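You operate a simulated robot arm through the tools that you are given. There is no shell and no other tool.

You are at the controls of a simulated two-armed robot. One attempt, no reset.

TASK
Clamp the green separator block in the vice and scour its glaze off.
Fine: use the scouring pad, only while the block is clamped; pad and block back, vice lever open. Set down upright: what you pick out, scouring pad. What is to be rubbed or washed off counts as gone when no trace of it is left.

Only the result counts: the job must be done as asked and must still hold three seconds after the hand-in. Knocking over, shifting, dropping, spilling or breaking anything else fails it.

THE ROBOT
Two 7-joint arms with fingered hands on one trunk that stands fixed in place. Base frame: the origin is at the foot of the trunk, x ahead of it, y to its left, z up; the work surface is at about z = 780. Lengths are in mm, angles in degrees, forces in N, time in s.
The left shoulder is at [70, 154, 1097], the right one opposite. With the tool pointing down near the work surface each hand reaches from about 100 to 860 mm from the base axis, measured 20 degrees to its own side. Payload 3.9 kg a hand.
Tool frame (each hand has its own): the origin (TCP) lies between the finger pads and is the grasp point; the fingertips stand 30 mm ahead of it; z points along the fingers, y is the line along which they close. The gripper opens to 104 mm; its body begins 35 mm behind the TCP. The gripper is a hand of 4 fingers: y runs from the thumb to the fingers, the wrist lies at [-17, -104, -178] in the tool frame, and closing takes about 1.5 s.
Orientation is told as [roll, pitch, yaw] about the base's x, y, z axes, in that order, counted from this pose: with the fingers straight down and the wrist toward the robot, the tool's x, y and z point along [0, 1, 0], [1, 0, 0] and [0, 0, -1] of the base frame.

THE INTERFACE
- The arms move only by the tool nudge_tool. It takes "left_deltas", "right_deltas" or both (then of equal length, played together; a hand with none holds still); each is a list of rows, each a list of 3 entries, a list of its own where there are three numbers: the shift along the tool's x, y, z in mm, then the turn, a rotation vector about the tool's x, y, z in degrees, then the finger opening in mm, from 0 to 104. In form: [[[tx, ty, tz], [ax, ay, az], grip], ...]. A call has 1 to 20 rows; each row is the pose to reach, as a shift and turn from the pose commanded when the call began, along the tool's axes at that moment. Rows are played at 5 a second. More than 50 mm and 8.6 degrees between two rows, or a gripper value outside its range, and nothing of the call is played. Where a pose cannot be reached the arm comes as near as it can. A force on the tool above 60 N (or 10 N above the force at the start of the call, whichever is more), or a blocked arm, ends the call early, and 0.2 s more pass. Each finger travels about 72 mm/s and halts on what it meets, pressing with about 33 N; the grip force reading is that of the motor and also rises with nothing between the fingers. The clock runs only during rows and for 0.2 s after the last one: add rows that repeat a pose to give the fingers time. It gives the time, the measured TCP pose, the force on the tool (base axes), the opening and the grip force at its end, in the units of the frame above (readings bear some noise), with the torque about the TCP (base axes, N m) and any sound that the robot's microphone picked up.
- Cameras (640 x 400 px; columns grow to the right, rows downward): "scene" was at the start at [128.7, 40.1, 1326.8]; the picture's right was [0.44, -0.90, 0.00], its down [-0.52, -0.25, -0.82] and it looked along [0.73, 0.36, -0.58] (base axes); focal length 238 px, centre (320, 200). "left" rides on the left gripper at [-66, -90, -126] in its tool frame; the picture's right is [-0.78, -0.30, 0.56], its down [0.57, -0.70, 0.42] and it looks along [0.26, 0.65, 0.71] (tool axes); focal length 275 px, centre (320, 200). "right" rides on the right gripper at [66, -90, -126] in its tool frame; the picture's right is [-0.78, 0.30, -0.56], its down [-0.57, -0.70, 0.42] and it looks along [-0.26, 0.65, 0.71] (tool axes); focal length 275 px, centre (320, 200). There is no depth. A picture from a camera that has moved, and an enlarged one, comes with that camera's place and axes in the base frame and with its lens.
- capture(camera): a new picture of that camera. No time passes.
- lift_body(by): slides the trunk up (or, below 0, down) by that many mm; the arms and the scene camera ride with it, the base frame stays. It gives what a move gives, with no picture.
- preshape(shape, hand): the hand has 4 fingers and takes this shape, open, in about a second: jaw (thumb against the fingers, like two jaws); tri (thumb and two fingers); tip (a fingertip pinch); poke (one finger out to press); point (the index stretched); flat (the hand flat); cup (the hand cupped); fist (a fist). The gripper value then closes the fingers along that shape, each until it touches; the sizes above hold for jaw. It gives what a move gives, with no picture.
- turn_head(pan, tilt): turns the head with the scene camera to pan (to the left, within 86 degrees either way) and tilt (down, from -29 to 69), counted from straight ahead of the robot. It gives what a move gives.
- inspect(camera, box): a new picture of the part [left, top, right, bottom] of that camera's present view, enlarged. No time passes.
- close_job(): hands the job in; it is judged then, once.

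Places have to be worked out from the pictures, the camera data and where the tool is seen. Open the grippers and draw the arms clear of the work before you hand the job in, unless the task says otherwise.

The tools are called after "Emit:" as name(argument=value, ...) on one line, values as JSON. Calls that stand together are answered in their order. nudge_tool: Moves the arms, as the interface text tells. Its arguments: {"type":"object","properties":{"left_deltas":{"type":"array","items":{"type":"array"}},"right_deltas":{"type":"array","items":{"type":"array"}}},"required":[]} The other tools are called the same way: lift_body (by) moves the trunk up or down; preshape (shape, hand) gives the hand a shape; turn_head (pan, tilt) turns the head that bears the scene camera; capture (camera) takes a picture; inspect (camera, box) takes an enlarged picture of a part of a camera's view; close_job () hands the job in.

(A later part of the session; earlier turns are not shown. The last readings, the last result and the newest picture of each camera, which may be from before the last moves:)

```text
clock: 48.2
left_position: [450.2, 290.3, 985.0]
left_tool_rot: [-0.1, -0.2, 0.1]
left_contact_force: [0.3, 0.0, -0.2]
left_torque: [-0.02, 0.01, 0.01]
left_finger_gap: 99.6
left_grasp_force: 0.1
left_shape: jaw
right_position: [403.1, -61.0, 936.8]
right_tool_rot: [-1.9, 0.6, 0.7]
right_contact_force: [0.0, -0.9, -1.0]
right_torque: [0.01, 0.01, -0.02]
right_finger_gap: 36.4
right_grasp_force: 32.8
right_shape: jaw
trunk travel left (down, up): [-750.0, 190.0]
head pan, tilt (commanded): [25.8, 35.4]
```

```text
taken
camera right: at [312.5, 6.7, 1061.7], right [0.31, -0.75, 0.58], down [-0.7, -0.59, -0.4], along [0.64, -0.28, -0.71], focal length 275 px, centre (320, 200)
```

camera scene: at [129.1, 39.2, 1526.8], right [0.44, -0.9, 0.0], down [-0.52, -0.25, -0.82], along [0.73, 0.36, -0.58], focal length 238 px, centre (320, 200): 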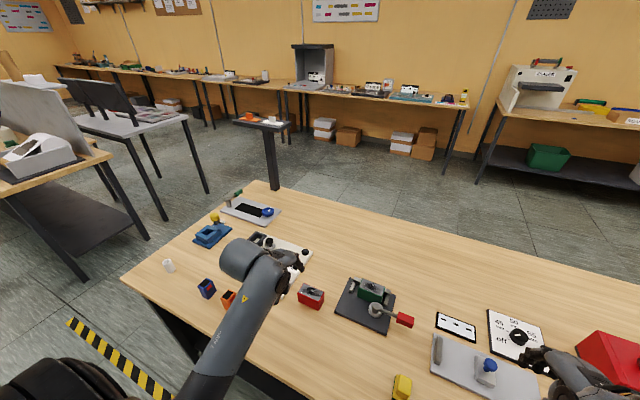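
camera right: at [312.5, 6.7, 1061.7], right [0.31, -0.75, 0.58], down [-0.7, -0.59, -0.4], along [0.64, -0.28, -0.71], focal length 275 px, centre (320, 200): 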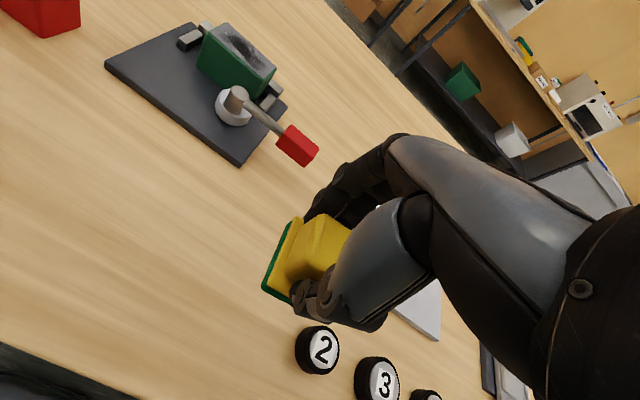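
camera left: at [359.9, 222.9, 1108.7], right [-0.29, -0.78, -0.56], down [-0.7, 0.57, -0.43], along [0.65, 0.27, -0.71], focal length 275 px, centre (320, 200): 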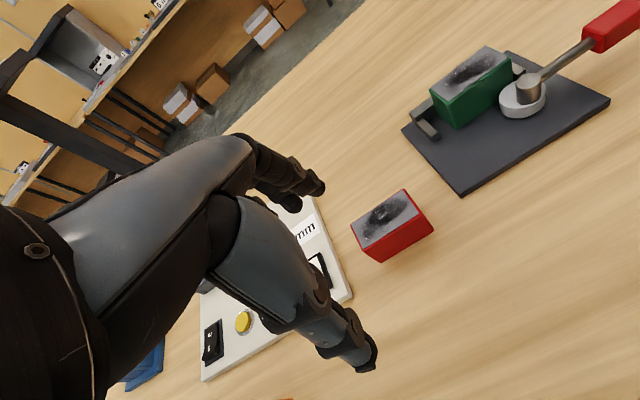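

The pad is held. I carry it over to above the block at (628, 88), turning the hand to yaw +40° for a comfortable cross-body reach.

Emit:
nudge_tool(right_deltas=[[[10, 16, 0], [0, 0, -2], 22], [[26, 40, 0], [0, 0, -6], 22], [[43, 66, 0], [0, 0, -11], 22], [[60, 92, 0], [0, 0, -16], 22], [[77, 118, 0], [0, 0, -21], 22], [[94, 145, 0], [0, 0, -26], 22], [[111, 171, 0], [0, 0, -31], 22], [[128, 197, 0], [0, 0, -36], 22], [[143, 220, 0], [0, 0, -40], 22], [[143, 220, 0], [0, 0, -40], 22], [[143, 220, 0], [0, 0, -40], 22]])

Emit:
capture(camera="right")

Emit:
capture(camera="left")

Emit:
capture(camera="scene")

```text
clock: 50.6
left_position: [449.6, 290.1, 983.9]
left_tool_rot: [-0.1, -0.2, 0.0]
left_contact_force: [0.5, -0.6, 0.3]
left_torque: [-0.01, -0.01, 0.02]
left_finger_gap: 99.5
left_grasp_force: 0.1
left_shape: jaw
right_position: [629.1, 88.4, 947.6]
right_tool_rot: [-0.1, 0.0, 40.0]
right_contact_force: [0.1, 0.6, 0.1]
right_torque: [0.01, -0.02, 0.01]
right_finger_gap: 35.3
right_grasp_force: 33.1
right_shape: jaw
trunk travel left (down, up): [-750.0, 190.0]
head pan, tilt (commanded): [25.8, 35.4]
```

```text
taken
camera right: at [517.8, 80.1, 1072.8], right [0.73, -0.4, 0.56], down [-0.17, -0.89, -0.42], along [0.67, 0.21, -0.71], focal length 275 px, centre (320, 200)
```

right: 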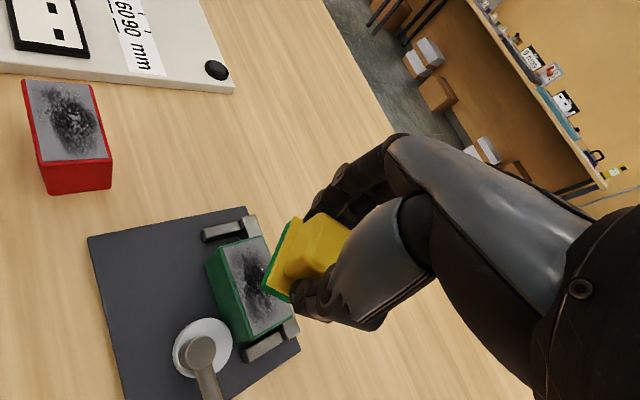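

```text
taken
camera left: at [359.8, 223.7, 1108.5], right [-0.29, -0.78, -0.56], down [-0.7, 0.57, -0.43], along [0.65, 0.26, -0.71], focal length 275 px, centre (320, 200)
```

left: 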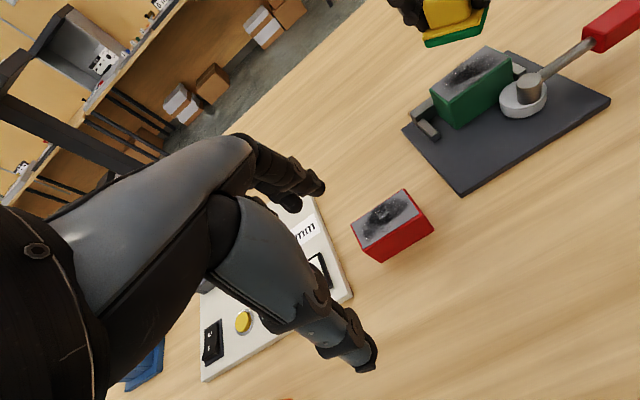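

```text
taken
camera scene: at [128.6, 41.0, 1526.8], right [0.44, -0.9, 0.0], down [-0.52, -0.25, -0.81], along [0.73, 0.35, -0.58], focal length 238 px, centre (320, 200)
```

scene: 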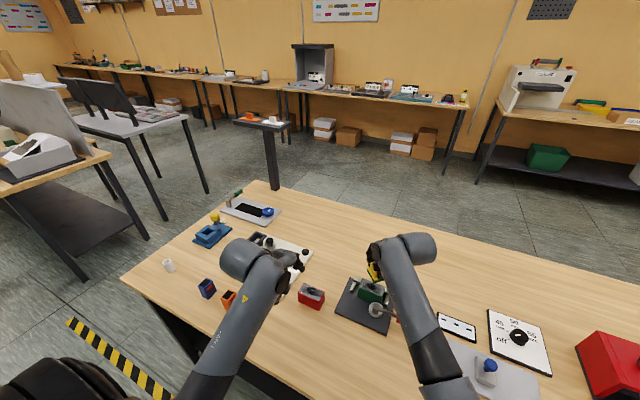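

I check that the pad is level in the hand by zooming the left and right cameras.

Emit:
inspect(camera="left", box=[370, 0, 570, 130])

Emit:
inspect(camera="right", box=[170, 180, 380, 360])

```text
3.08 times, centred on (470, 65) of left
camera zoom: at [359.8, 223.7, 1108.5], right [-0.29, -0.78, -0.56], down [-0.7, 0.57, -0.43], along [0.65, 0.26, -0.71], focal length 847 px, centre (-142, 615)
```

zoom: 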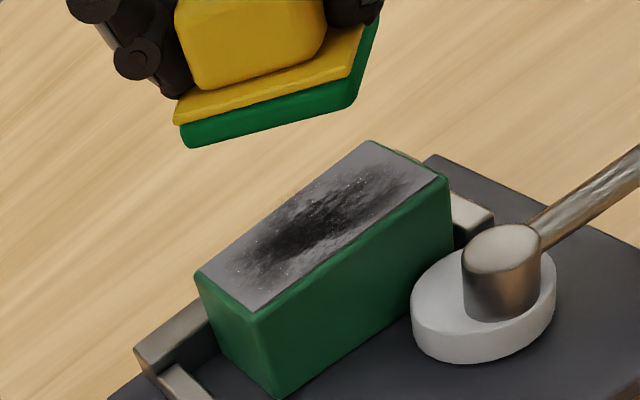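

```text
2.22 times, centred on (275, 270) of right
camera zoom: at [517.8, 80.1, 1072.8], right [0.73, -0.4, 0.56], down [-0.17, -0.89, -0.42], along [0.67, 0.21, -0.71], focal length 612 px, centre (420, 44)
```

zoom: 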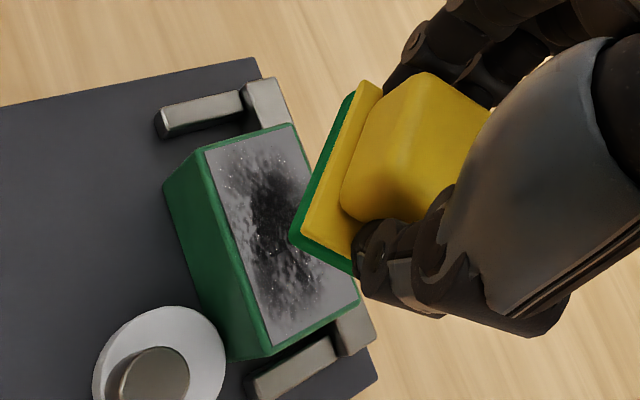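

The pad is level and clamped block's top is about x 605–645, y 52–127, z ≈842. I descend to just above contact (TCP z≈893).

Emit:
nudge_tool(right_deltas=[[[1, -0.5, 15], [0, 0, 0], 22], [[2, -1, 30], [0, 0, 0], 22], [[3, -1.3, 45], [0, 0, 0], 22], [[3, -1.3, 52], [0, 0, 0], 22], [[3, -1.3, 52], [0, 0, 0], 22]])

Emit:
inspect(camera="left", box=[370, 0, 570, 130])

```text
clock: 51.8
left_position: [449.9, 290.3, 984.2]
left_tool_rot: [0.0, -0.2, 0.1]
left_contact_force: [-0.4, -0.3, 0.0]
left_torque: [0.05, -0.01, -0.02]
left_finger_gap: 99.6
left_grasp_force: 0.0
left_shape: jaw
right_position: [626.6, 91.8, 895.2]
right_tool_rot: [0.0, 0.0, 40.0]
right_contact_force: [-0.8, 0.9, 0.1]
right_torque: [0.02, -0.03, 0.01]
right_finger_gap: 35.2
right_grasp_force: 33.5
right_shape: jaw
trunk travel left (down, up): [-750.0, 190.0]
head pan, tilt (commanded): [25.8, 35.4]
```

```text
3.08 times, centred on (470, 65) of left
camera zoom: at [360.0, 223.2, 1108.6], right [-0.29, -0.78, -0.56], down [-0.7, 0.57, -0.43], along [0.65, 0.26, -0.71], focal length 847 px, centre (-142, 615)
```

zoom: 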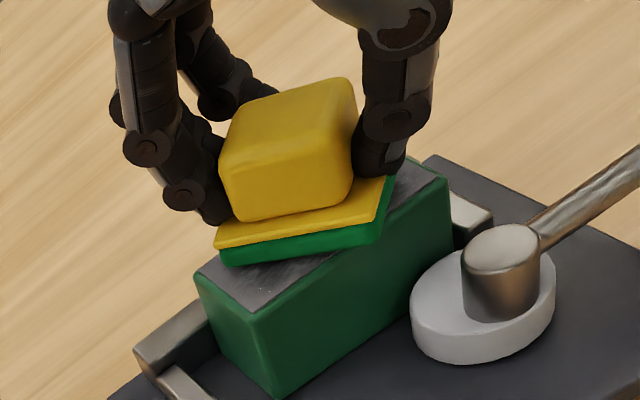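

The pad hovers just over the block top. I lower slowly to find contact.

Emit:
nudge_tool(right_deltas=[[[0, 0, 2], [0, 0, 0], 22], [[0, 0, 4], [0, 0, 0], 22], [[0, 0, 6], [0, 0, 0], 22], [[0, 0, 8], [0, 0, 0], 22], [[0, 0, 8], [0, 0, 0], 22]])

```text
clock: 53.0
left_position: [447.4, 289.6, 986.0]
left_tool_rot: [-0.1, -0.5, 0.1]
left_contact_force: [-0.4, 0.2, -0.6]
left_torque: [0.0, -0.01, -0.02]
left_finger_gap: 99.8
left_grasp_force: 0.1
left_shape: jaw
right_position: [624.6, 90.7, 889.7]
right_tool_rot: [-0.1, -0.5, 40.1]
right_contact_force: [3.3, -0.8, 21.9]
right_torque: [0.56, -0.44, -0.08]
right_finger_gap: 35.7
right_grasp_force: 32.9
right_shape: jaw
trunk travel left (down, up): [-750.0, 190.0]
head pan, tilt (commanded): [25.8, 35.4]
```

Contact at TCP z≈890 with 22 N. I ease up 2 mm to about 12 N and start scrubbing: strokes along y across the whole top.

Emit:
nudge_tool(right_deltas=[[[0, 0, -2], [0, 0, 0], 22], [[10.7, 9, -2], [0, 0, 0], 22], [[21.4, 18, -2], [0, 0, 0], 22], [[10.7, 9, -2], [0, 0, 0], 22], [[0, 0, -2], [0, 0, 0], 22], [[-10.7, -9, -2], [0, 0, 0], 22], [[-21.4, -18, -2], [0, 0, 0], 22], [[-16.3, -24.1, -2], [0, 0, 0], 22], [[-5.6, -15.1, -2], [0, 0, 0], 22], [[5.1, -6.1, -2], [0, 0, 0], 22], [[15.8, 2.9, -2], [0, 0, 0], 22], [[26.5, 11.9, -2], [0, 0, 0], 22], [[16.3, 24.1, -2], [0, 0, 0], 22], [[5.6, 15.1, -2], [0, 0, 0], 22], [[-5.1, 6.1, -2], [0, 0, 0], 22], [[-15.8, -2.9, -2], [0, 0, 0], 22], [[-26.5, -11.9, -2], [0, 0, 0], 22], [[-21.4, -18, -2], [0, 0, 0], 22], [[-10.7, -9, -2], [0, 0, 0], 22], [[0, 0, -2], [0, 0, 0], 22]])

Emit:
inspect(camera="left", box=[370, 0, 570, 130])

Emit:
inspect(camera="right", box=[170, 150, 380, 330])

```text
clock: 57.2
left_position: [447.7, 290.8, 985.7]
left_tool_rot: [-0.1, -0.4, 0.3]
left_contact_force: [-0.7, -0.6, -0.7]
left_torque: [0.0, 0.0, 0.0]
left_finger_gap: 99.7
left_grasp_force: 0.1
left_shape: jaw
right_position: [624.2, 90.2, 889.6]
right_tool_rot: [-0.1, -0.1, 40.1]
right_contact_force: [0.1, -3.1, 20.0]
right_torque: [0.31, -0.25, -0.06]
right_finger_gap: 35.3
right_grasp_force: 32.8
right_shape: jaw
trunk travel left (down, up): [-750.0, 190.0]
head pan, tilt (commanded): [25.8, 35.4]
```

```text
3.08 times, centred on (470, 65) of left
camera zoom: at [356.7, 223.5, 1109.7], right [-0.29, -0.78, -0.56], down [-0.7, 0.57, -0.43], along [0.65, 0.27, -0.71], focal length 847 px, centre (-142, 615)
```

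zoom: 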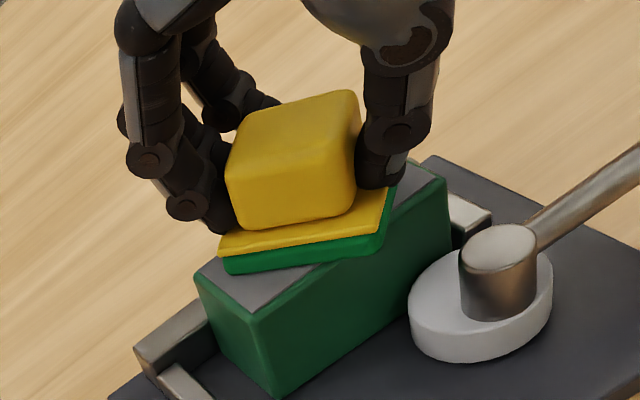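

```text
2.22 times, centred on (275, 240) of right
camera zoom: at [510.7, 82.5, 1015.1], right [0.72, -0.4, 0.56], down [-0.17, -0.89, -0.43], along [0.67, 0.22, -0.71], focal length 612 px, centre (420, 111)
```

zoom: 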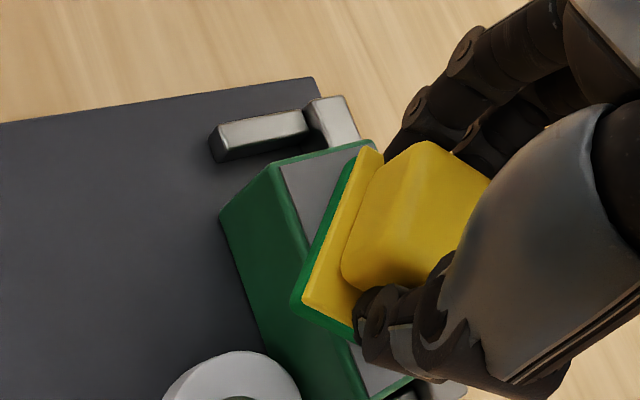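

The visible parts of the top are clean grey. I make a second, wider scrub including the borders at slightly lower force.

Emit:
nudge_tool(right_deltas=[[[7.7, -9.2, -1], [0, 0, 0], 22], [[20, 1.1, -1], [0, 0, 0], 22], [[32.2, 11.4, -1], [0, 0, 0], 22], [[24.5, 20.6, -1], [0, 0, 0], 22], [[16.8, 29.8, -1], [0, 0, 0], 22], [[4.6, 19.5, -1], [0, 0, 0], 22], [[-7.7, 9.2, -1], [0, 0, 0], 22], [[-20, -1.1, -1], [0, 0, 0], 22], [[-32.2, -11.4, -1], [0, 0, 0], 22], [[-24.5, -20.6, -1], [0, 0, 0], 22], [[-19.4, -26.7, -1], [0, 0, 0], 22], [[-7.2, -16.4, -1], [0, 0, 0], 22], [[5.1, -6.1, -1], [0, 0, 0], 22], [[14.9, 7.2, -1], [0, 0, 0], 22], [[21.4, 18, -1], [0, 0, 0], 22], [[8.1, 12.1, -1], [0, 0, 0], 22], [[-2.6, 3.1, -1], [0, 0, 0], 22], [[-10.7, -9, -1], [0, 0, 0], 22], [[-21.4, -18, -1], [0, 0, 0], 22], [[0, 0, -1], [0, 0, 0], 22]])

```text
clock: 61.4
left_position: [448.3, 289.9, 985.5]
left_tool_rot: [0.0, -0.2, 0.1]
left_contact_force: [0.2, 0.3, -0.7]
left_torque: [0.0, 0.04, -0.01]
left_finger_gap: 99.8
left_grasp_force: 0.1
left_shape: jaw
right_position: [624.8, 87.9, 889.9]
right_tool_rot: [0.0, -0.1, 39.9]
right_contact_force: [0.4, -5.0, 18.3]
right_torque: [0.19, -0.25, -0.08]
right_finger_gap: 34.8
right_grasp_force: 33.7
right_shape: jaw
trunk travel left (down, up): [-750.0, 190.0]
head pan, tilt (commanded): [25.8, 35.4]
```

I lift the pad straight up to inspect the block's top.

Emit:
nudge_tool(right_deltas=[[[0, 0, -10], [0, 0, 0], 22], [[0, 0, -30], [0, 0, 0], 22], [[0, 0, -55], [0, 0, 0], 22], [[0, 0, -55], [0, 0, 0], 22]])

Emit:
inspect(camera="left", box=[390, 20, 560, 140])

Emit:
inspect(camera="right", box=[170, 180, 380, 360])

Emit:
inspect(camera="scene", box=[335, 265, 425, 335])

```text
clock: 62.4
left_position: [450.2, 290.1, 984.3]
left_tool_rot: [-0.1, -0.1, 0.2]
left_contact_force: [-0.4, 0.4, -0.2]
left_torque: [0.0, 0.03, 0.03]
left_finger_gap: 99.8
left_grasp_force: 0.1
left_shape: jaw
right_position: [626.9, 89.8, 943.5]
right_tool_rot: [0.1, 0.0, 40.0]
right_contact_force: [1.0, 0.5, -0.8]
right_torque: [-0.03, 0.01, 0.01]
right_finger_gap: 34.9
right_grasp_force: 33.1
right_shape: jaw
trunk travel left (down, up): [-750.0, 190.0]
head pan, tilt (commanded): [25.8, 35.4]
```

```text
3.33 times, centred on (475, 80) of left
camera zoom: at [360.3, 223.1, 1108.5], right [-0.29, -0.78, -0.56], down [-0.7, 0.57, -0.43], along [0.65, 0.26, -0.71], focal length 918 px, centre (-197, 600)
```

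zoom: 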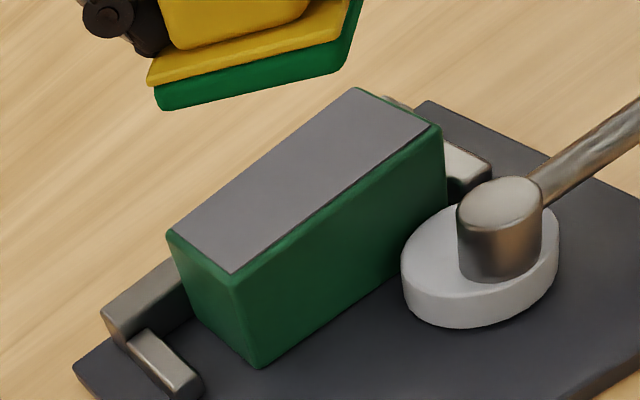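

```text
2.22 times, centred on (275, 270) of right
camera zoom: at [514.0, 81.9, 1069.5], right [0.73, -0.4, 0.56], down [-0.17, -0.89, -0.42], along [0.67, 0.21, -0.71], focal length 612 px, centre (420, 44)
```

zoom: 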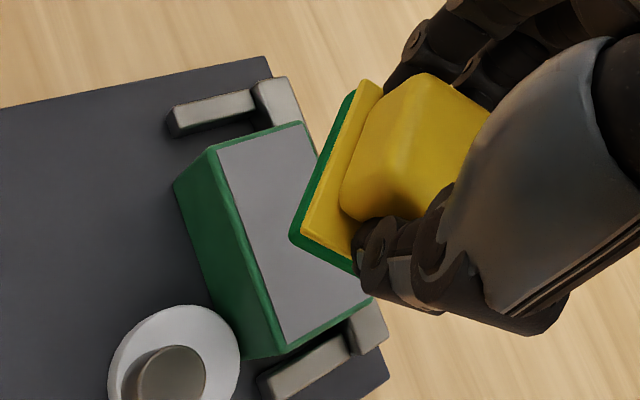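

```text
5.71 times, centred on (380, 300) of scene
camera zoom: at [129.3, 40.0, 1526.8], right [0.44, -0.9, 0.0], down [-0.52, -0.25, -0.81], along [0.73, 0.36, -0.58], focal length 1362 px, centre (-23, -371)
```

zoom: 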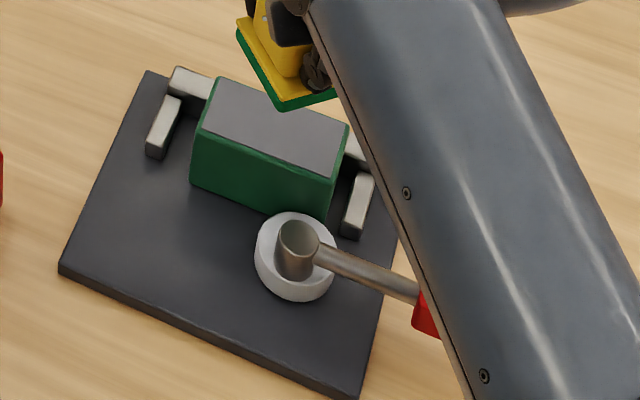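

The top looks uniformly grey. I zoom in harder to look for faint residues.

Emit:
inspect(camera="left", box=[430, 40, 520, 100])

Emit:
inspect(camera="right", box=[220, 210, 320, 310])

```text
6.67 times, centred on (475, 70) of left
camera zoom: at [360.3, 223.1, 1108.5], right [-0.29, -0.78, -0.56], down [-0.7, 0.57, -0.43], along [0.65, 0.26, -0.71], focal length 1835 px, centre (-713, 1067)
```

zoom: 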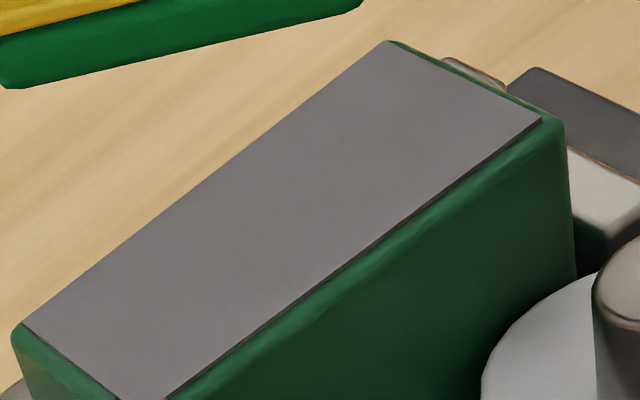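

```text
4.00 times, centred on (270, 260) of right
camera zoom: at [514.0, 81.9, 1069.5], right [0.73, -0.4, 0.56], down [-0.17, -0.89, -0.42], along [0.67, 0.21, -0.71], focal length 1101 px, centre (520, -40)
```

zoom: 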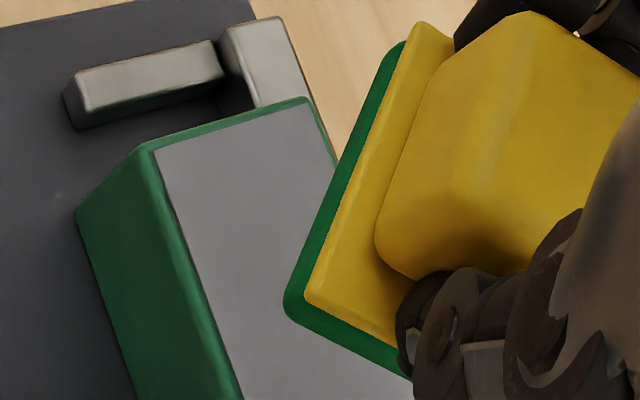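

It is uniformly clean. For certainty I do one more light pass over the whole top before returning the pad.

Emit:
nudge_tool(right_deltas=[[[0, 0, 25], [0, 0, 0], 22], [[0, 0, 45], [0, 0, 0], 22], [[0, 0, 54.5], [0, 0, 0], 22], [[10.7, 9, 54.5], [0, 0, 0], 22], [[21.4, 18, 54.5], [0, 0, 0], 22], [[30, 8, 54.5], [0, 0, 0], 22], [[15.8, 2.9, 54.5], [0, 0, 0], 22], [[5.1, -6.1, 54.5], [0, 0, 0], 22], [[-5.6, -15.1, 54.5], [0, 0, 0], 22], [[-16.3, -24.1, 54.5], [0, 0, 0], 22], [[-24.5, -20.6, 54.5], [0, 0, 0], 22], [[-28, -9, 54.5], [0, 0, 0], 22], [[-17, -1, 54.5], [0, 0, 0], 22], [[-7, 8, 54.5], [0, 0, 0], 22], [[4, 17, 54.5], [0, 0, 0], 22], [[14, 26, 54.5], [0, 0, 0], 22], [[10.7, 9, 54.5], [0, 0, 0], 22], [[0, 0, 54.5], [0, 0, 0], 22], [[0, 0, 40], [0, 0, 0], 22], [[0, 0, 0], [0, 0, 0], 22]])

Emit:
inspect(camera="left", box=[390, 20, 560, 140])

```text
clock: 66.6
left_position: [448.3, 291.0, 984.9]
left_tool_rot: [-0.1, -0.3, 0.1]
left_contact_force: [0.0, -0.1, -0.4]
left_torque: [-0.02, -0.01, 0.02]
left_finger_gap: 99.6
left_grasp_force: 0.0
left_shape: jaw
right_position: [623.6, 89.6, 944.2]
right_tool_rot: [0.1, 0.1, 39.9]
right_contact_force: [-0.3, -0.6, -0.1]
right_torque: [0.0, -0.01, 0.02]
right_finger_gap: 34.8
right_grasp_force: 32.5
right_shape: jaw
trunk travel left (down, up): [-750.0, 190.0]
head pan, tilt (commanded): [25.8, 35.4]
```

```text
3.33 times, centred on (475, 80) of left
camera zoom: at [358.6, 223.1, 1109.0], right [-0.29, -0.78, -0.56], down [-0.7, 0.57, -0.43], along [0.65, 0.26, -0.71], focal length 918 px, centre (-197, 600)
```

zoom: 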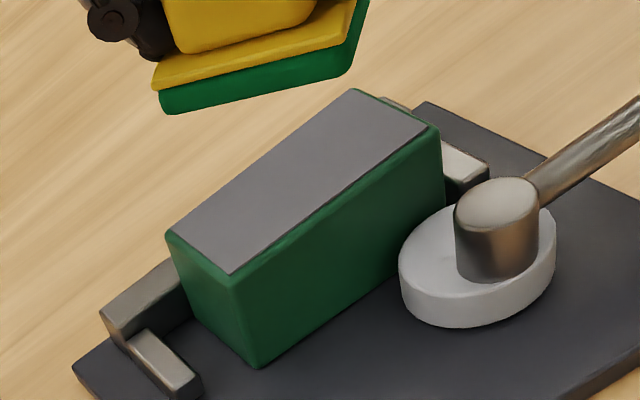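

The top is spotless. I carry the pad back to above its original place (408, -55), turning back to yaw 0.

Emit:
nudge_tool(right_deltas=[[[2, -18, 0], [0, 0, 2], 22], [[5, -45, 0], [0, 0, 6], 22], [[8, -75, 0], [0, 0, 11], 22], [[12, -106, 3], [0, 0, 16], 22], [[15, -137, 6], [0, 0, 21], 22], [[18, -168, 9], [0, 0, 26], 22], [[22, -199, 12], [0, 0, 31], 22], [[25, -230, 16], [0, 0, 36], 22], [[28.7, -259, 19], [0, 0, 40], 22], [[28.7, -259, 19], [0, 0, 40], 22], [[28.7, -259, 19], [0, 0, 40], 22]])

Emit:
capture(camera="right")

Emit:
inspect(camera="scene", box=[335, 265, 485, 400])

```text
clock: 69.0
left_position: [450.0, 290.0, 985.3]
left_tool_rot: [-0.1, -0.1, 0.0]
left_contact_force: [-0.7, 0.4, -0.5]
left_torque: [0.0, -0.02, -0.03]
left_finger_gap: 99.8
left_grasp_force: 0.0
left_shape: jaw
right_position: [407.8, -56.0, 925.1]
right_tool_rot: [0.0, 0.0, 0.1]
right_contact_force: [-0.6, -0.6, -0.6]
right_torque: [-0.03, -0.02, -0.02]
right_finger_gap: 34.8
right_grasp_force: 33.0
right_shape: jaw
trunk travel left (down, up): [-750.0, 190.0]
head pan, tilt (commanded): [25.8, 35.4]
```

```text
taken
camera right: at [317.0, 9.6, 1050.7], right [0.3, -0.78, 0.56], down [-0.7, -0.57, -0.42], along [0.65, -0.27, -0.71], focal length 275 px, centre (320, 200)
```

right: 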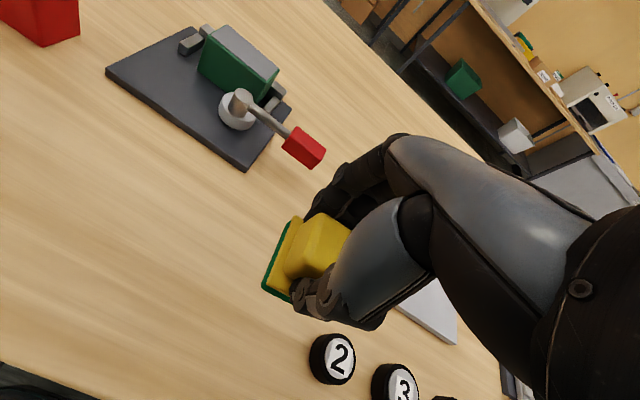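

```text
2.96 times, centred on (410, 332) of scene
camera zoom: at [128.6, 40.0, 1526.9], right [0.44, -0.9, 0.0], down [-0.52, -0.25, -0.82], along [0.73, 0.36, -0.58], focal length 706 px, centre (53, -193)
```

zoom: 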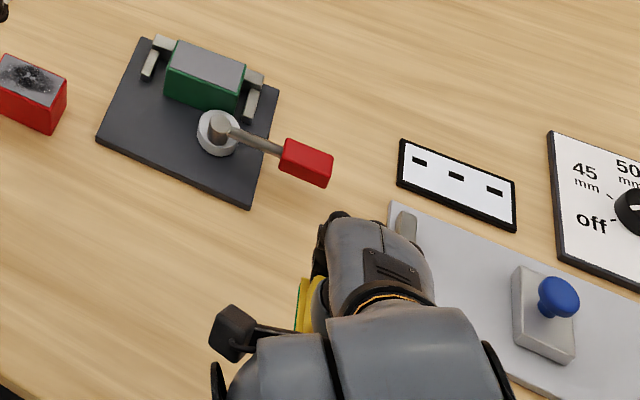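

I compare the pad's place in the hand with the picture from just after gripping (same zoom box).

Emit:
inspect(camera="right", box=[180, 140, 400, 340])

```text
2.00 times, centred on (290, 240) of right
camera zoom: at [317.0, 9.6, 1050.7], right [0.3, -0.78, 0.56], down [-0.7, -0.57, -0.42], along [0.65, -0.27, -0.71], focal length 551 px, centre (380, 120)
```

zoom: 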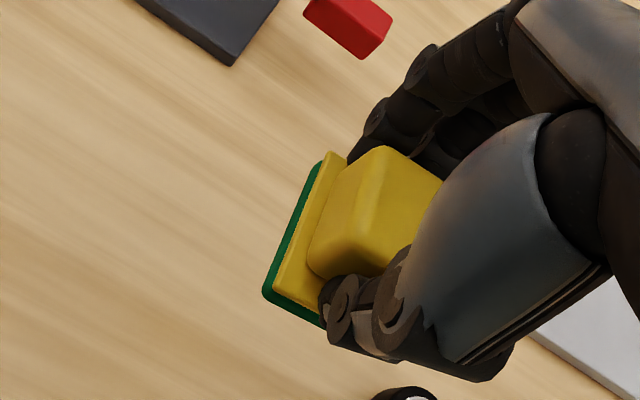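

The pad sits in the hand just as when gripped. I lower it to about 3 mm above the table.

Emit:
nudge_tool(right_deltas=[[[0, 0, 25], [0, 0, 0], 22], [[0, 0, 50], [0, 0, 0], 22], [[0, 0, 75], [0, 0, 0], 22], [[0, 0, 90], [0, 0, 0], 22], [[0, 0, 96], [0, 0, 0], 22], [[0, 0, 96], [0, 0, 0], 22]])

```text
clock: 70.4
left_position: [450.4, 289.4, 984.1]
left_tool_rot: [-0.1, -0.2, 0.1]
left_contact_force: [-0.2, 0.0, -0.3]
left_torque: [0.01, 0.03, -0.03]
left_finger_gap: 99.5
left_grasp_force: 0.1
left_shape: jaw
right_position: [409.6, -55.1, 827.0]
right_tool_rot: [0.0, 0.0, 0.0]
right_contact_force: [0.5, 0.5, -0.8]
right_torque: [0.0, -0.02, 0.01]
right_finger_gap: 35.2
right_grasp_force: 33.0
right_shape: jaw
trunk travel left (down, up): [-750.0, 190.0]
head pan, tilt (commanded): [25.8, 35.4]
```

No contact yet at z≈828. I lower in 1 mm steps until the table takes the pad.

Emit:
nudge_tool(right_deltas=[[[0, 0, 1], [0, 0, 0], 22], [[0, 0, 2], [0, 0, 0], 22], [[0, 0, 2], [0, 0, 0], 22]])

```text
clock: 71.2
left_position: [448.8, 291.3, 985.1]
left_tool_rot: [-0.1, -0.1, 0.2]
left_contact_force: [-0.5, 0.8, 0.0]
left_torque: [0.02, -0.03, 0.0]
left_finger_gap: 99.5
left_grasp_force: 0.0
left_shape: jaw
right_position: [408.1, -55.1, 828.1]
right_tool_rot: [0.1, -0.1, 0.0]
right_contact_force: [-0.8, 0.2, 2.3]
right_torque: [0.06, -0.07, 0.02]
right_finger_gap: 35.1
right_grasp_force: 33.6
right_shape: jaw
trunk travel left (down, up): [-750.0, 190.0]
head pan, tilt (commanded): [25.8, 35.4]
```

The table carries the pad now (2–3 N). I open the right hand gently.

Emit:
nudge_tool(right_deltas=[[[0, 0, 0.5], [0, 0, 0], 34], [[0, 0, 0.5], [0, 0, 0], 42], [[0, 0, 0.5], [0, 0, 0], 54], [[0, 0, 0.5], [0, 0, 0], 66], [[0, 0, 0.5], [0, 0, 0], 74], [[0, 0, 0.5], [0, 0, 0], 74]])

Emit:
inspect(camera="right", box=[180, 140, 400, 340])

```text
clock: 72.6
left_position: [450.3, 290.2, 984.1]
left_tool_rot: [-0.1, -0.2, 0.1]
left_contact_force: [1.6, 1.1, 0.4]
left_torque: [0.0, -0.03, 0.03]
left_finger_gap: 99.6
left_grasp_force: 0.0
left_shape: jaw
right_position: [409.6, -55.3, 826.0]
right_tool_rot: [0.0, 0.0, 0.0]
right_contact_force: [0.2, 0.5, 0.0]
right_torque: [-0.02, -0.01, -0.03]
right_finger_gap: 73.6
right_grasp_force: 0.0
right_shape: jaw
trunk travel left (down, up): [-750.0, 190.0]
head pan, tilt (commanded): [25.8, 35.4]
```

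```text
2.00 times, centred on (290, 240) of right
camera zoom: at [318.0, 10.0, 951.7], right [0.3, -0.78, 0.56], down [-0.7, -0.57, -0.42], along [0.65, -0.26, -0.71], focal length 551 px, centre (380, 120)
```

zoom: 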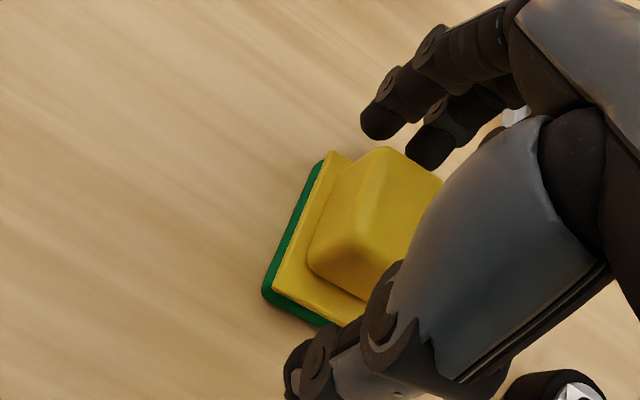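

The pad stands flat at its original spot within about 1–2 mm. I lift the right hand and withdraw it to the right.

Emit:
nudge_tool(right_deltas=[[[0, 0, -10], [0, 0, 0], 76], [[0, 0, -35], [0, 0, 0], 80], [[0, 0, -65], [0, 0, 0], 80], [[0, 0, -95], [0, 0, 0], 80], [[-25, 2, -110], [0, 0, 0], 80], [[-60, 4, -130], [0, 0, 0], 80], [[-95, 5, -150], [0, 0, 0], 80], [[-130, 6, -170], [0, 0, 0], 80], [[-165, 7, -190], [0, 0, 0], 80], [[-180, 8, -210], [0, 0, 0], 80], [[-180, 8, -210], [0, 0, 0], 80]])

Emit:
capture(camera="right")

Emit:
capture(camera="scene")

```text
clock: 75.0
left_position: [449.3, 289.9, 984.8]
left_tool_rot: [-0.1, -0.1, 0.1]
left_contact_force: [0.0, -0.5, 0.5]
left_torque: [0.0, 0.01, 0.01]
left_finger_gap: 99.5
left_grasp_force: 0.1
left_shape: jaw
right_position: [416.2, -235.3, 1036.5]
right_tool_rot: [0.1, 0.0, 0.0]
right_contact_force: [0.6, 1.1, -0.2]
right_torque: [-0.02, -0.04, 0.03]
right_finger_gap: 79.7
right_grasp_force: 0.0
right_shape: jaw
trunk travel left (down, up): [-750.0, 190.0]
head pan, tilt (commanded): [25.8, 35.4]
```

```text
taken
camera right: at [324.7, -169.5, 1162.7], right [0.3, -0.78, 0.56], down [-0.7, -0.57, -0.42], along [0.65, -0.26, -0.71], focal length 275 px, centre (320, 200)
```

right: 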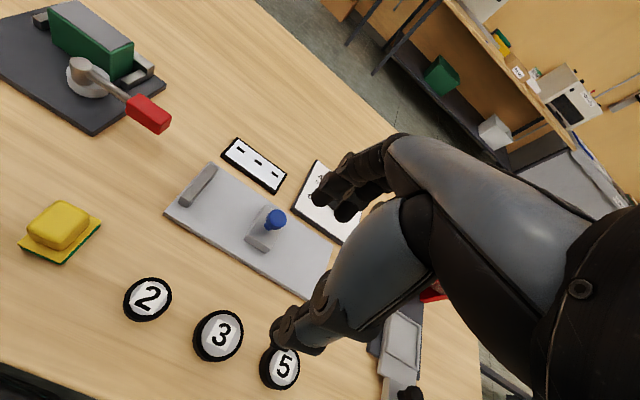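

```text
taken
camera scene: at [128.5, 40.3, 1526.9], right [0.44, -0.9, 0.0], down [-0.52, -0.25, -0.82], along [0.73, 0.36, -0.58], focal length 238 px, centre (320, 200)
```

scene: 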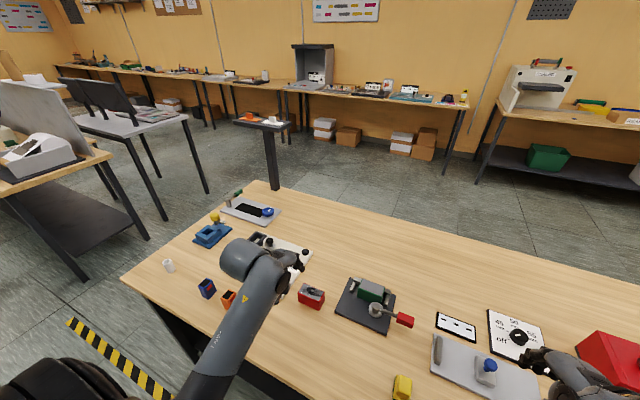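

Pad is back. I verify its position with the same zoom as before picking it.

Emit:
inspect(camera="right", box=[0, 180, 120, 280])

Emit:
inspect(camera="right", box=[0, 0, 230, 180])

```text
4.00 times, centred on (60, 230) of right
camera zoom: at [324.7, -169.5, 1162.7], right [0.3, -0.78, 0.56], down [-0.7, -0.57, -0.42], along [0.65, -0.26, -0.71], focal length 1101 px, centre (1360, 80)
```

zoom: 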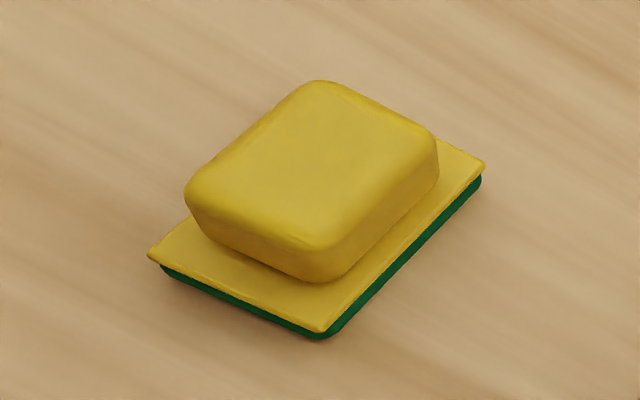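

```text
2.22 times, centred on (115, 90) of right
camera zoom: at [324.7, -169.5, 1162.7], right [0.3, -0.78, 0.56], down [-0.7, -0.57, -0.42], along [0.65, -0.26, -0.71], focal length 612 px, centre (776, 444)
```

zoom: 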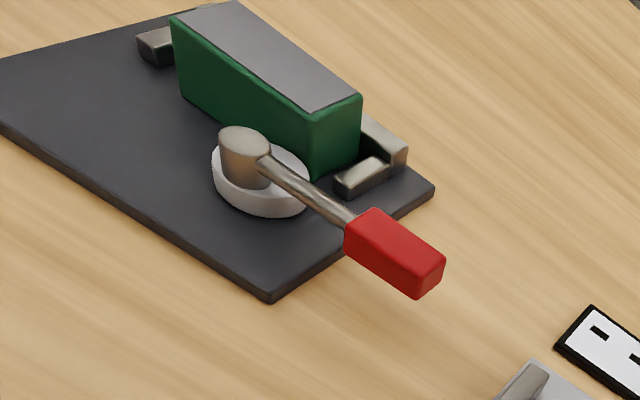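

The pad is back within ~1 mm. Next the lever: I bring the left hand back over the handle (about (568, -28)) at yaw -25°.

Emit:
nudge_tool(left_deltas=[[[-20, 8, 0], [0, 0, 1], 100], [[-55, 21, 0], [0, 0, 4], 100], [[-90, 34, 0], [0, 0, 7], 100], [[-125, 47, 5], [0, 0, 10], 100], [[-160, 60, 10], [0, 0, 13], 100], [[-195, 73, 15], [0, 0, 16], 100], [[-230, 86, 20], [0, 0, 19], 100], [[-265, 99, 25], [0, 0, 22], 100], [[-295, 110, 30], [0, 0, 25], 100], [[-318, 119, 30], [0, 0, 25], 100], [[-318, 119, 30], [0, 0, 25], 100]])

Emit:
capture(camera="left")

Emit:
inspect(camera="right", box=[0, 0, 230, 180])

```text
clock: 77.4
left_position: [568.8, -27.8, 956.5]
left_tool_rot: [0.0, -0.3, -25.0]
left_contact_force: [-0.2, -0.4, -0.4]
left_torque: [0.0, -0.01, 0.0]
left_finger_gap: 99.9
left_grasp_force: 0.0
left_shape: jaw
right_position: [414.9, -234.7, 1036.6]
right_tool_rot: [-0.1, 0.1, 0.0]
right_contact_force: [0.5, 0.0, 0.3]
right_torque: [0.02, 0.0, 0.0]
right_finger_gap: 79.7
right_grasp_force: 0.0
right_shape: jaw
trunk travel left (down, up): [-750.0, 190.0]
head pan, tilt (commanded): [25.8, 35.4]
```

```text
taken
camera left: at [460.0, -50.8, 1081.0], right [-0.59, -0.58, -0.56], down [-0.39, 0.81, -0.43], along [0.7, -0.03, -0.71], focal length 275 px, centre (320, 200)
```

left: 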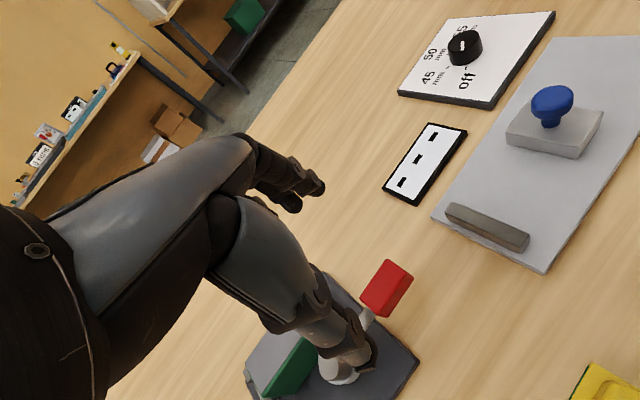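

```text
2.22 times, centred on (115, 90) of right
camera zoom: at [324.7, -169.2, 1162.4], right [0.3, -0.78, 0.56], down [-0.7, -0.57, -0.42], along [0.65, -0.27, -0.71], focal length 612 px, centre (776, 444)
```

zoom: 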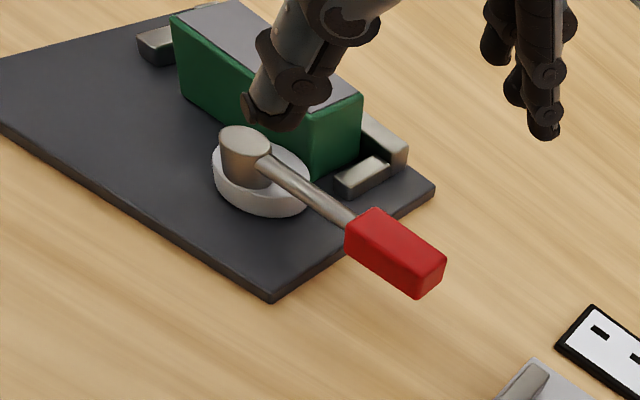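

The handle projects where expected. I descend to straddle it (TCP z≈850).

Emit:
nudge_tool(left_deltas=[[[0, 0, 25], [0, 0, 0], 100], [[0, 0, 50], [0, 0, 0], 100], [[0, 0, 75], [0, 0, 0], 100], [[0, 0, 95], [0, 0, 0], 100], [[0, 0, 105], [0, 0, 0], 100], [[0, 0, 105], [0, 0, 0], 100]])

Emit:
capture(camera="left")

Emit:
inspect(camera="right", box=[20, 0, 250, 180])

```text
clock: 78.8
left_position: [568.9, -28.9, 851.9]
left_tool_rot: [0.0, -0.2, -24.8]
left_contact_force: [-0.2, 0.1, 1.0]
left_torque: [-0.02, -0.01, -0.03]
left_finger_gap: 99.7
left_grasp_force: 0.0
left_shape: jaw
right_position: [416.3, -234.6, 1035.7]
right_tool_rot: [0.0, 0.1, 0.1]
right_contact_force: [0.1, -0.1, 0.1]
right_torque: [0.01, -0.04, 0.01]
right_finger_gap: 79.5
right_grasp_force: 0.1
right_shape: jaw
trunk travel left (down, up): [-750.0, 190.0]
head pan, tilt (commanded): [25.8, 35.4]
```

```text
taken
camera left: at [460.2, -51.3, 976.1], right [-0.59, -0.58, -0.56], down [-0.39, 0.81, -0.43], along [0.7, -0.03, -0.71], focal length 275 px, centre (320, 200)
```

left: 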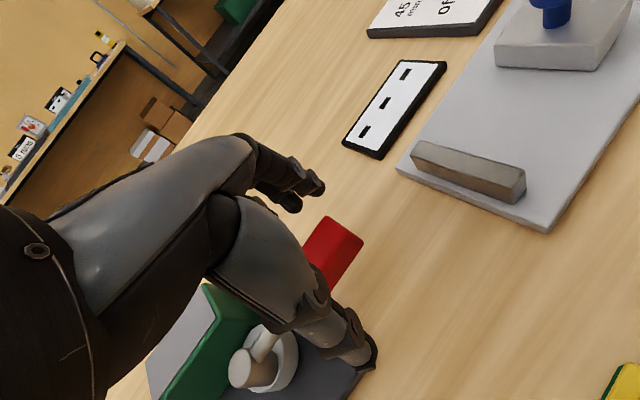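

```text
2.22 times, centred on (135, 90) of right
camera zoom: at [324.9, -169.6, 1162.3], right [0.3, -0.78, 0.56], down [-0.7, -0.57, -0.42], along [0.65, -0.26, -0.71], focal length 612 px, centre (731, 444)
```

zoom: 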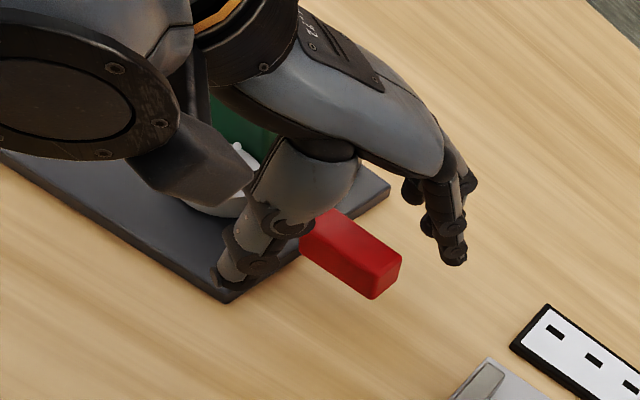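

The handle is straddled. I now pull it back with the fingers along the reverse arc, first about 30°.

Emit:
nudge_tool(left_deltas=[[[4, -10, 0], [0, 0, 0], 90], [[9, -20, 0], [0, 0, 0], 80], [[13.1, -29.6, 0], [0, 0, 0], 80], [[10.8, -35.6, 0], [0, 0, 2], 80], [[8.6, -41.6, 0], [0, 0, 3.9], 80], [[7.4, -48.1, 0], [0, 0, 5.9], 80], [[6.4, -54.7, 0], [0, 0, 7.8], 80], [[6.3, -61.5, 0], [0, 0, 9.8], 80], [[6.4, -68.2, 0], [0, 0, 11.7], 80], [[6.4, -68.2, 0], [0, 0, 11.7], 80]])

Emit:
capture(camera="left")

Emit:
inspect(camera="right", box=[0, 0, 230, 180])

```text
clock: 81.0
left_position: [511.2, 6.2, 851.5]
left_tool_rot: [0.1, -0.2, -36.7]
left_contact_force: [2.5, -0.6, 0.0]
left_torque: [0.05, -0.05, 0.03]
left_finger_gap: 80.3
left_grasp_force: 0.1
left_shape: jaw
right_position: [416.3, -234.6, 1036.6]
right_tool_rot: [0.0, 0.1, -0.1]
right_contact_force: [-0.3, 0.7, 0.2]
right_torque: [0.0, 0.0, -0.04]
right_finger_gap: 79.7
right_grasp_force: 0.0
right_shape: jaw
trunk travel left (down, up): [-750.0, 190.0]
head pan, tilt (commanded): [25.8, 35.4]
```

```text
taken
camera left: at [399.3, 5.6, 974.6], right [-0.7, -0.45, -0.56], down [-0.22, 0.88, -0.43], along [0.68, -0.18, -0.71], focal length 275 px, centre (320, 200)
```

left: 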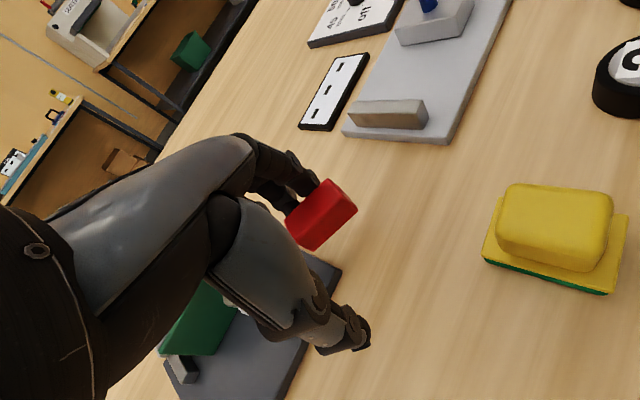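

```text
2.22 times, centred on (115, 90) of right
camera zoom: at [325.2, -169.6, 1162.2], right [0.3, -0.78, 0.56], down [-0.7, -0.57, -0.42], along [0.65, -0.26, -0.71], focal length 612 px, centre (776, 444)
```

zoom: 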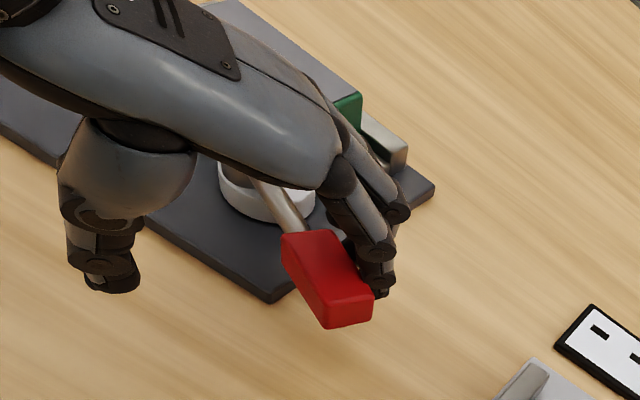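

The lever follows (2.5 N). I continue the reverse arc to about 200°.

Emit:
nudge_tool(left_deltas=[[[-0.3, -7, 0], [0, 0, 2], 80], [[-0.3, -13.8, 0], [0, 0, 3.9], 80], [[0.6, -20.8, 0], [0, 0, 5.8], 80], [[1.8, -27.8, 0], [0, 0, 7.7], 80], [[4, -34.6, 0], [0, 0, 9.6], 80], [[6.4, -41.3, 0], [0, 0, 11.6], 80], [[9.6, -47.8, 0], [0, 0, 13.5], 80], [[13.3, -54.2, 0], [0, 0, 15.5], 80], [[13.3, -54.2, 0], [0, 0, 15.5], 80]])

Emit:
capture(camera="left")

Emit:
inspect(camera="right", box=[0, 0, 230, 180])

```text
clock: 83.0
left_position: [475.2, 48.8, 848.9]
left_tool_rot: [0.2, -0.3, -52.2]
left_contact_force: [0.1, -5.5, 0.5]
left_torque: [-0.15, -0.03, -0.21]
left_finger_gap: 81.3
left_grasp_force: 0.0
left_shape: jaw
right_position: [415.3, -235.8, 1037.4]
right_tool_rot: [0.1, 0.0, 0.0]
right_contact_force: [-0.7, -0.2, 1.1]
right_torque: [-0.01, 0.02, -0.04]
right_finger_gap: 79.7
right_grasp_force: 0.0
right_shape: jaw
trunk travel left (down, up): [-750.0, 190.0]
head pan, tilt (commanded): [25.8, 35.4]
```

```text
taken
camera left: at [368.5, 78.2, 973.4], right [-0.79, -0.24, -0.56], down [0.02, 0.9, -0.43], along [0.61, -0.35, -0.71], focal length 275 px, centre (320, 200)
```

left: 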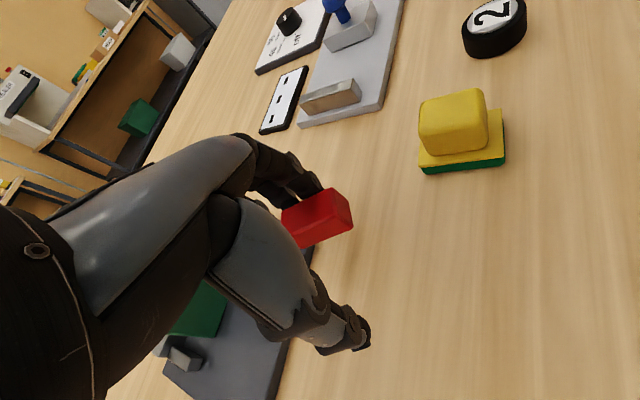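

```text
2.22 times, centred on (115, 90) of right
camera zoom: at [324.6, -170.5, 1162.2], right [0.3, -0.78, 0.56], down [-0.7, -0.57, -0.43], along [0.65, -0.26, -0.71], focal length 612 px, centre (776, 444)
```

zoom: 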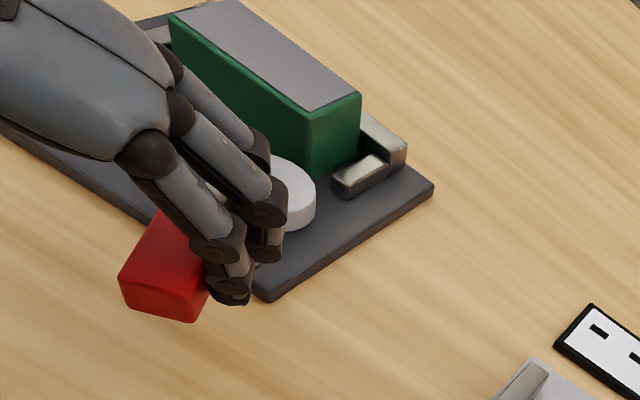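

The lever is at about 205° with the block unmoved. I continue to ~185°.

Emit:
nudge_tool(left_deltas=[[[2.8, -7, 0], [0, 0, 2], 80], [[5.7, -13.8, 0], [0, 0, 3.9], 80], [[7.6, -17, 0], [0, 0, 4.9], 80], [[9.5, -20.3, 0], [0, 0, 5.8], 80], [[9.5, -20.3, 0], [0, 0, 5.8], 80]])

Emit:
capture(camera="left")

Emit:
inspect(camera="right", box=[0, 0, 230, 180])

```text
clock: 84.2
left_position: [469.8, 71.8, 850.3]
left_tool_rot: [0.2, -0.2, -57.9]
left_contact_force: [-2.2, -5.5, -1.9]
left_torque: [-0.04, 0.14, -0.35]
left_finger_gap: 80.4
left_grasp_force: 0.1
left_shape: jaw
right_position: [415.6, -235.9, 1036.2]
right_tool_rot: [0.1, -0.1, 0.0]
right_contact_force: [-0.5, -0.2, 0.3]
right_torque: [0.02, 0.03, -0.02]
right_finger_gap: 79.8
right_grasp_force: 0.1
right_shape: jaw
trunk travel left (down, up): [-750.0, 190.0]
head pan, tilt (commanded): [25.8, 35.4]
```

```text
taken
camera left: at [366.9, 111.1, 974.4], right [-0.81, -0.16, -0.56], down [0.11, 0.9, -0.42], along [0.57, -0.41, -0.71], focal length 275 px, centre (320, 200)
```

left: 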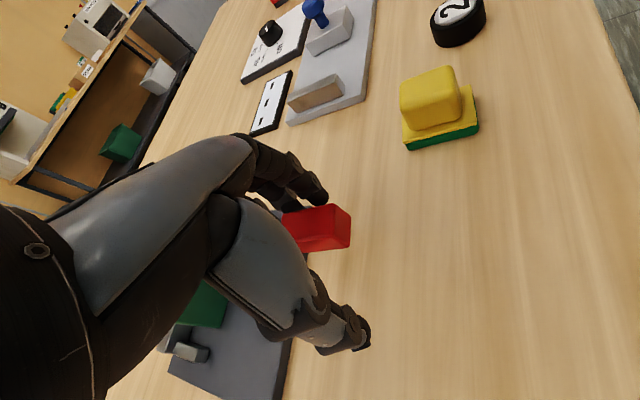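

```text
2.22 times, centred on (115, 90) of right
camera zoom: at [324.8, -170.5, 1162.1], right [0.3, -0.78, 0.56], down [-0.7, -0.57, -0.42], along [0.65, -0.26, -0.71], focal length 612 px, centre (776, 444)
```

zoom: 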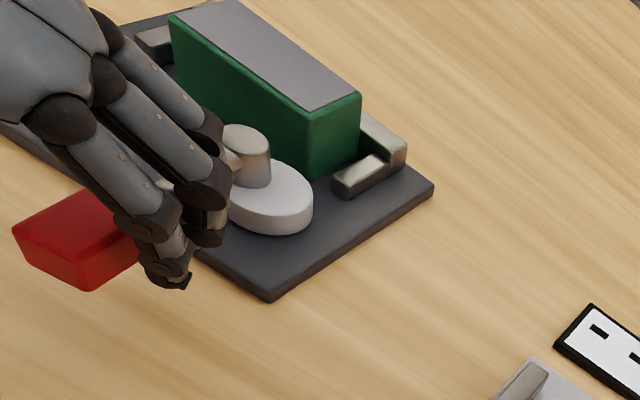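

The lever is at about 187°. A few more degrees to reach its original open position at 180°.

Emit:
nudge_tool(left_deltas=[[[1.8, -3.3, 0], [0, 0, 1], 80], [[3.6, -6.7, 0], [0, 0, 2], 80], [[5, -8.7, 0], [0, 0, 2.6], 80], [[5, -8.7, 0], [0, 0, 2.6], 80]])

Emit:
inspect(camera="right", box=[0, 0, 230, 180])

```text
clock: 85.2
left_position: [470.9, 78.5, 849.6]
left_tool_rot: [0.2, -0.1, -60.5]
left_contact_force: [-2.6, -8.8, -1.4]
left_torque: [-0.1, 0.1, -0.49]
left_finger_gap: 80.9
left_grasp_force: 0.1
left_shape: jaw
right_position: [415.2, -235.7, 1035.6]
right_tool_rot: [0.1, 0.0, 0.0]
right_contact_force: [0.3, -0.2, 0.6]
right_torque: [0.0, -0.02, 0.03]
right_finger_gap: 79.6
right_grasp_force: 0.2
right_shape: jaw
trunk travel left (down, up): [-750.0, 190.0]
head pan, tilt (commanded): [25.8, 35.4]
```

```text
2.22 times, centred on (115, 90) of right
camera zoom: at [324.7, -171.1, 1162.1], right [0.3, -0.78, 0.56], down [-0.7, -0.57, -0.43], along [0.65, -0.26, -0.71], focal length 612 px, centre (776, 444)
```

zoom: 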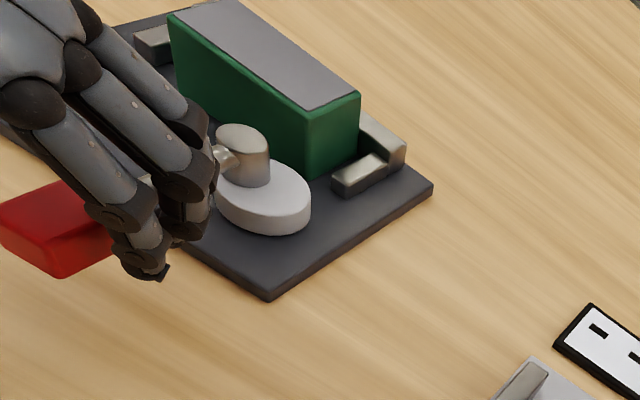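

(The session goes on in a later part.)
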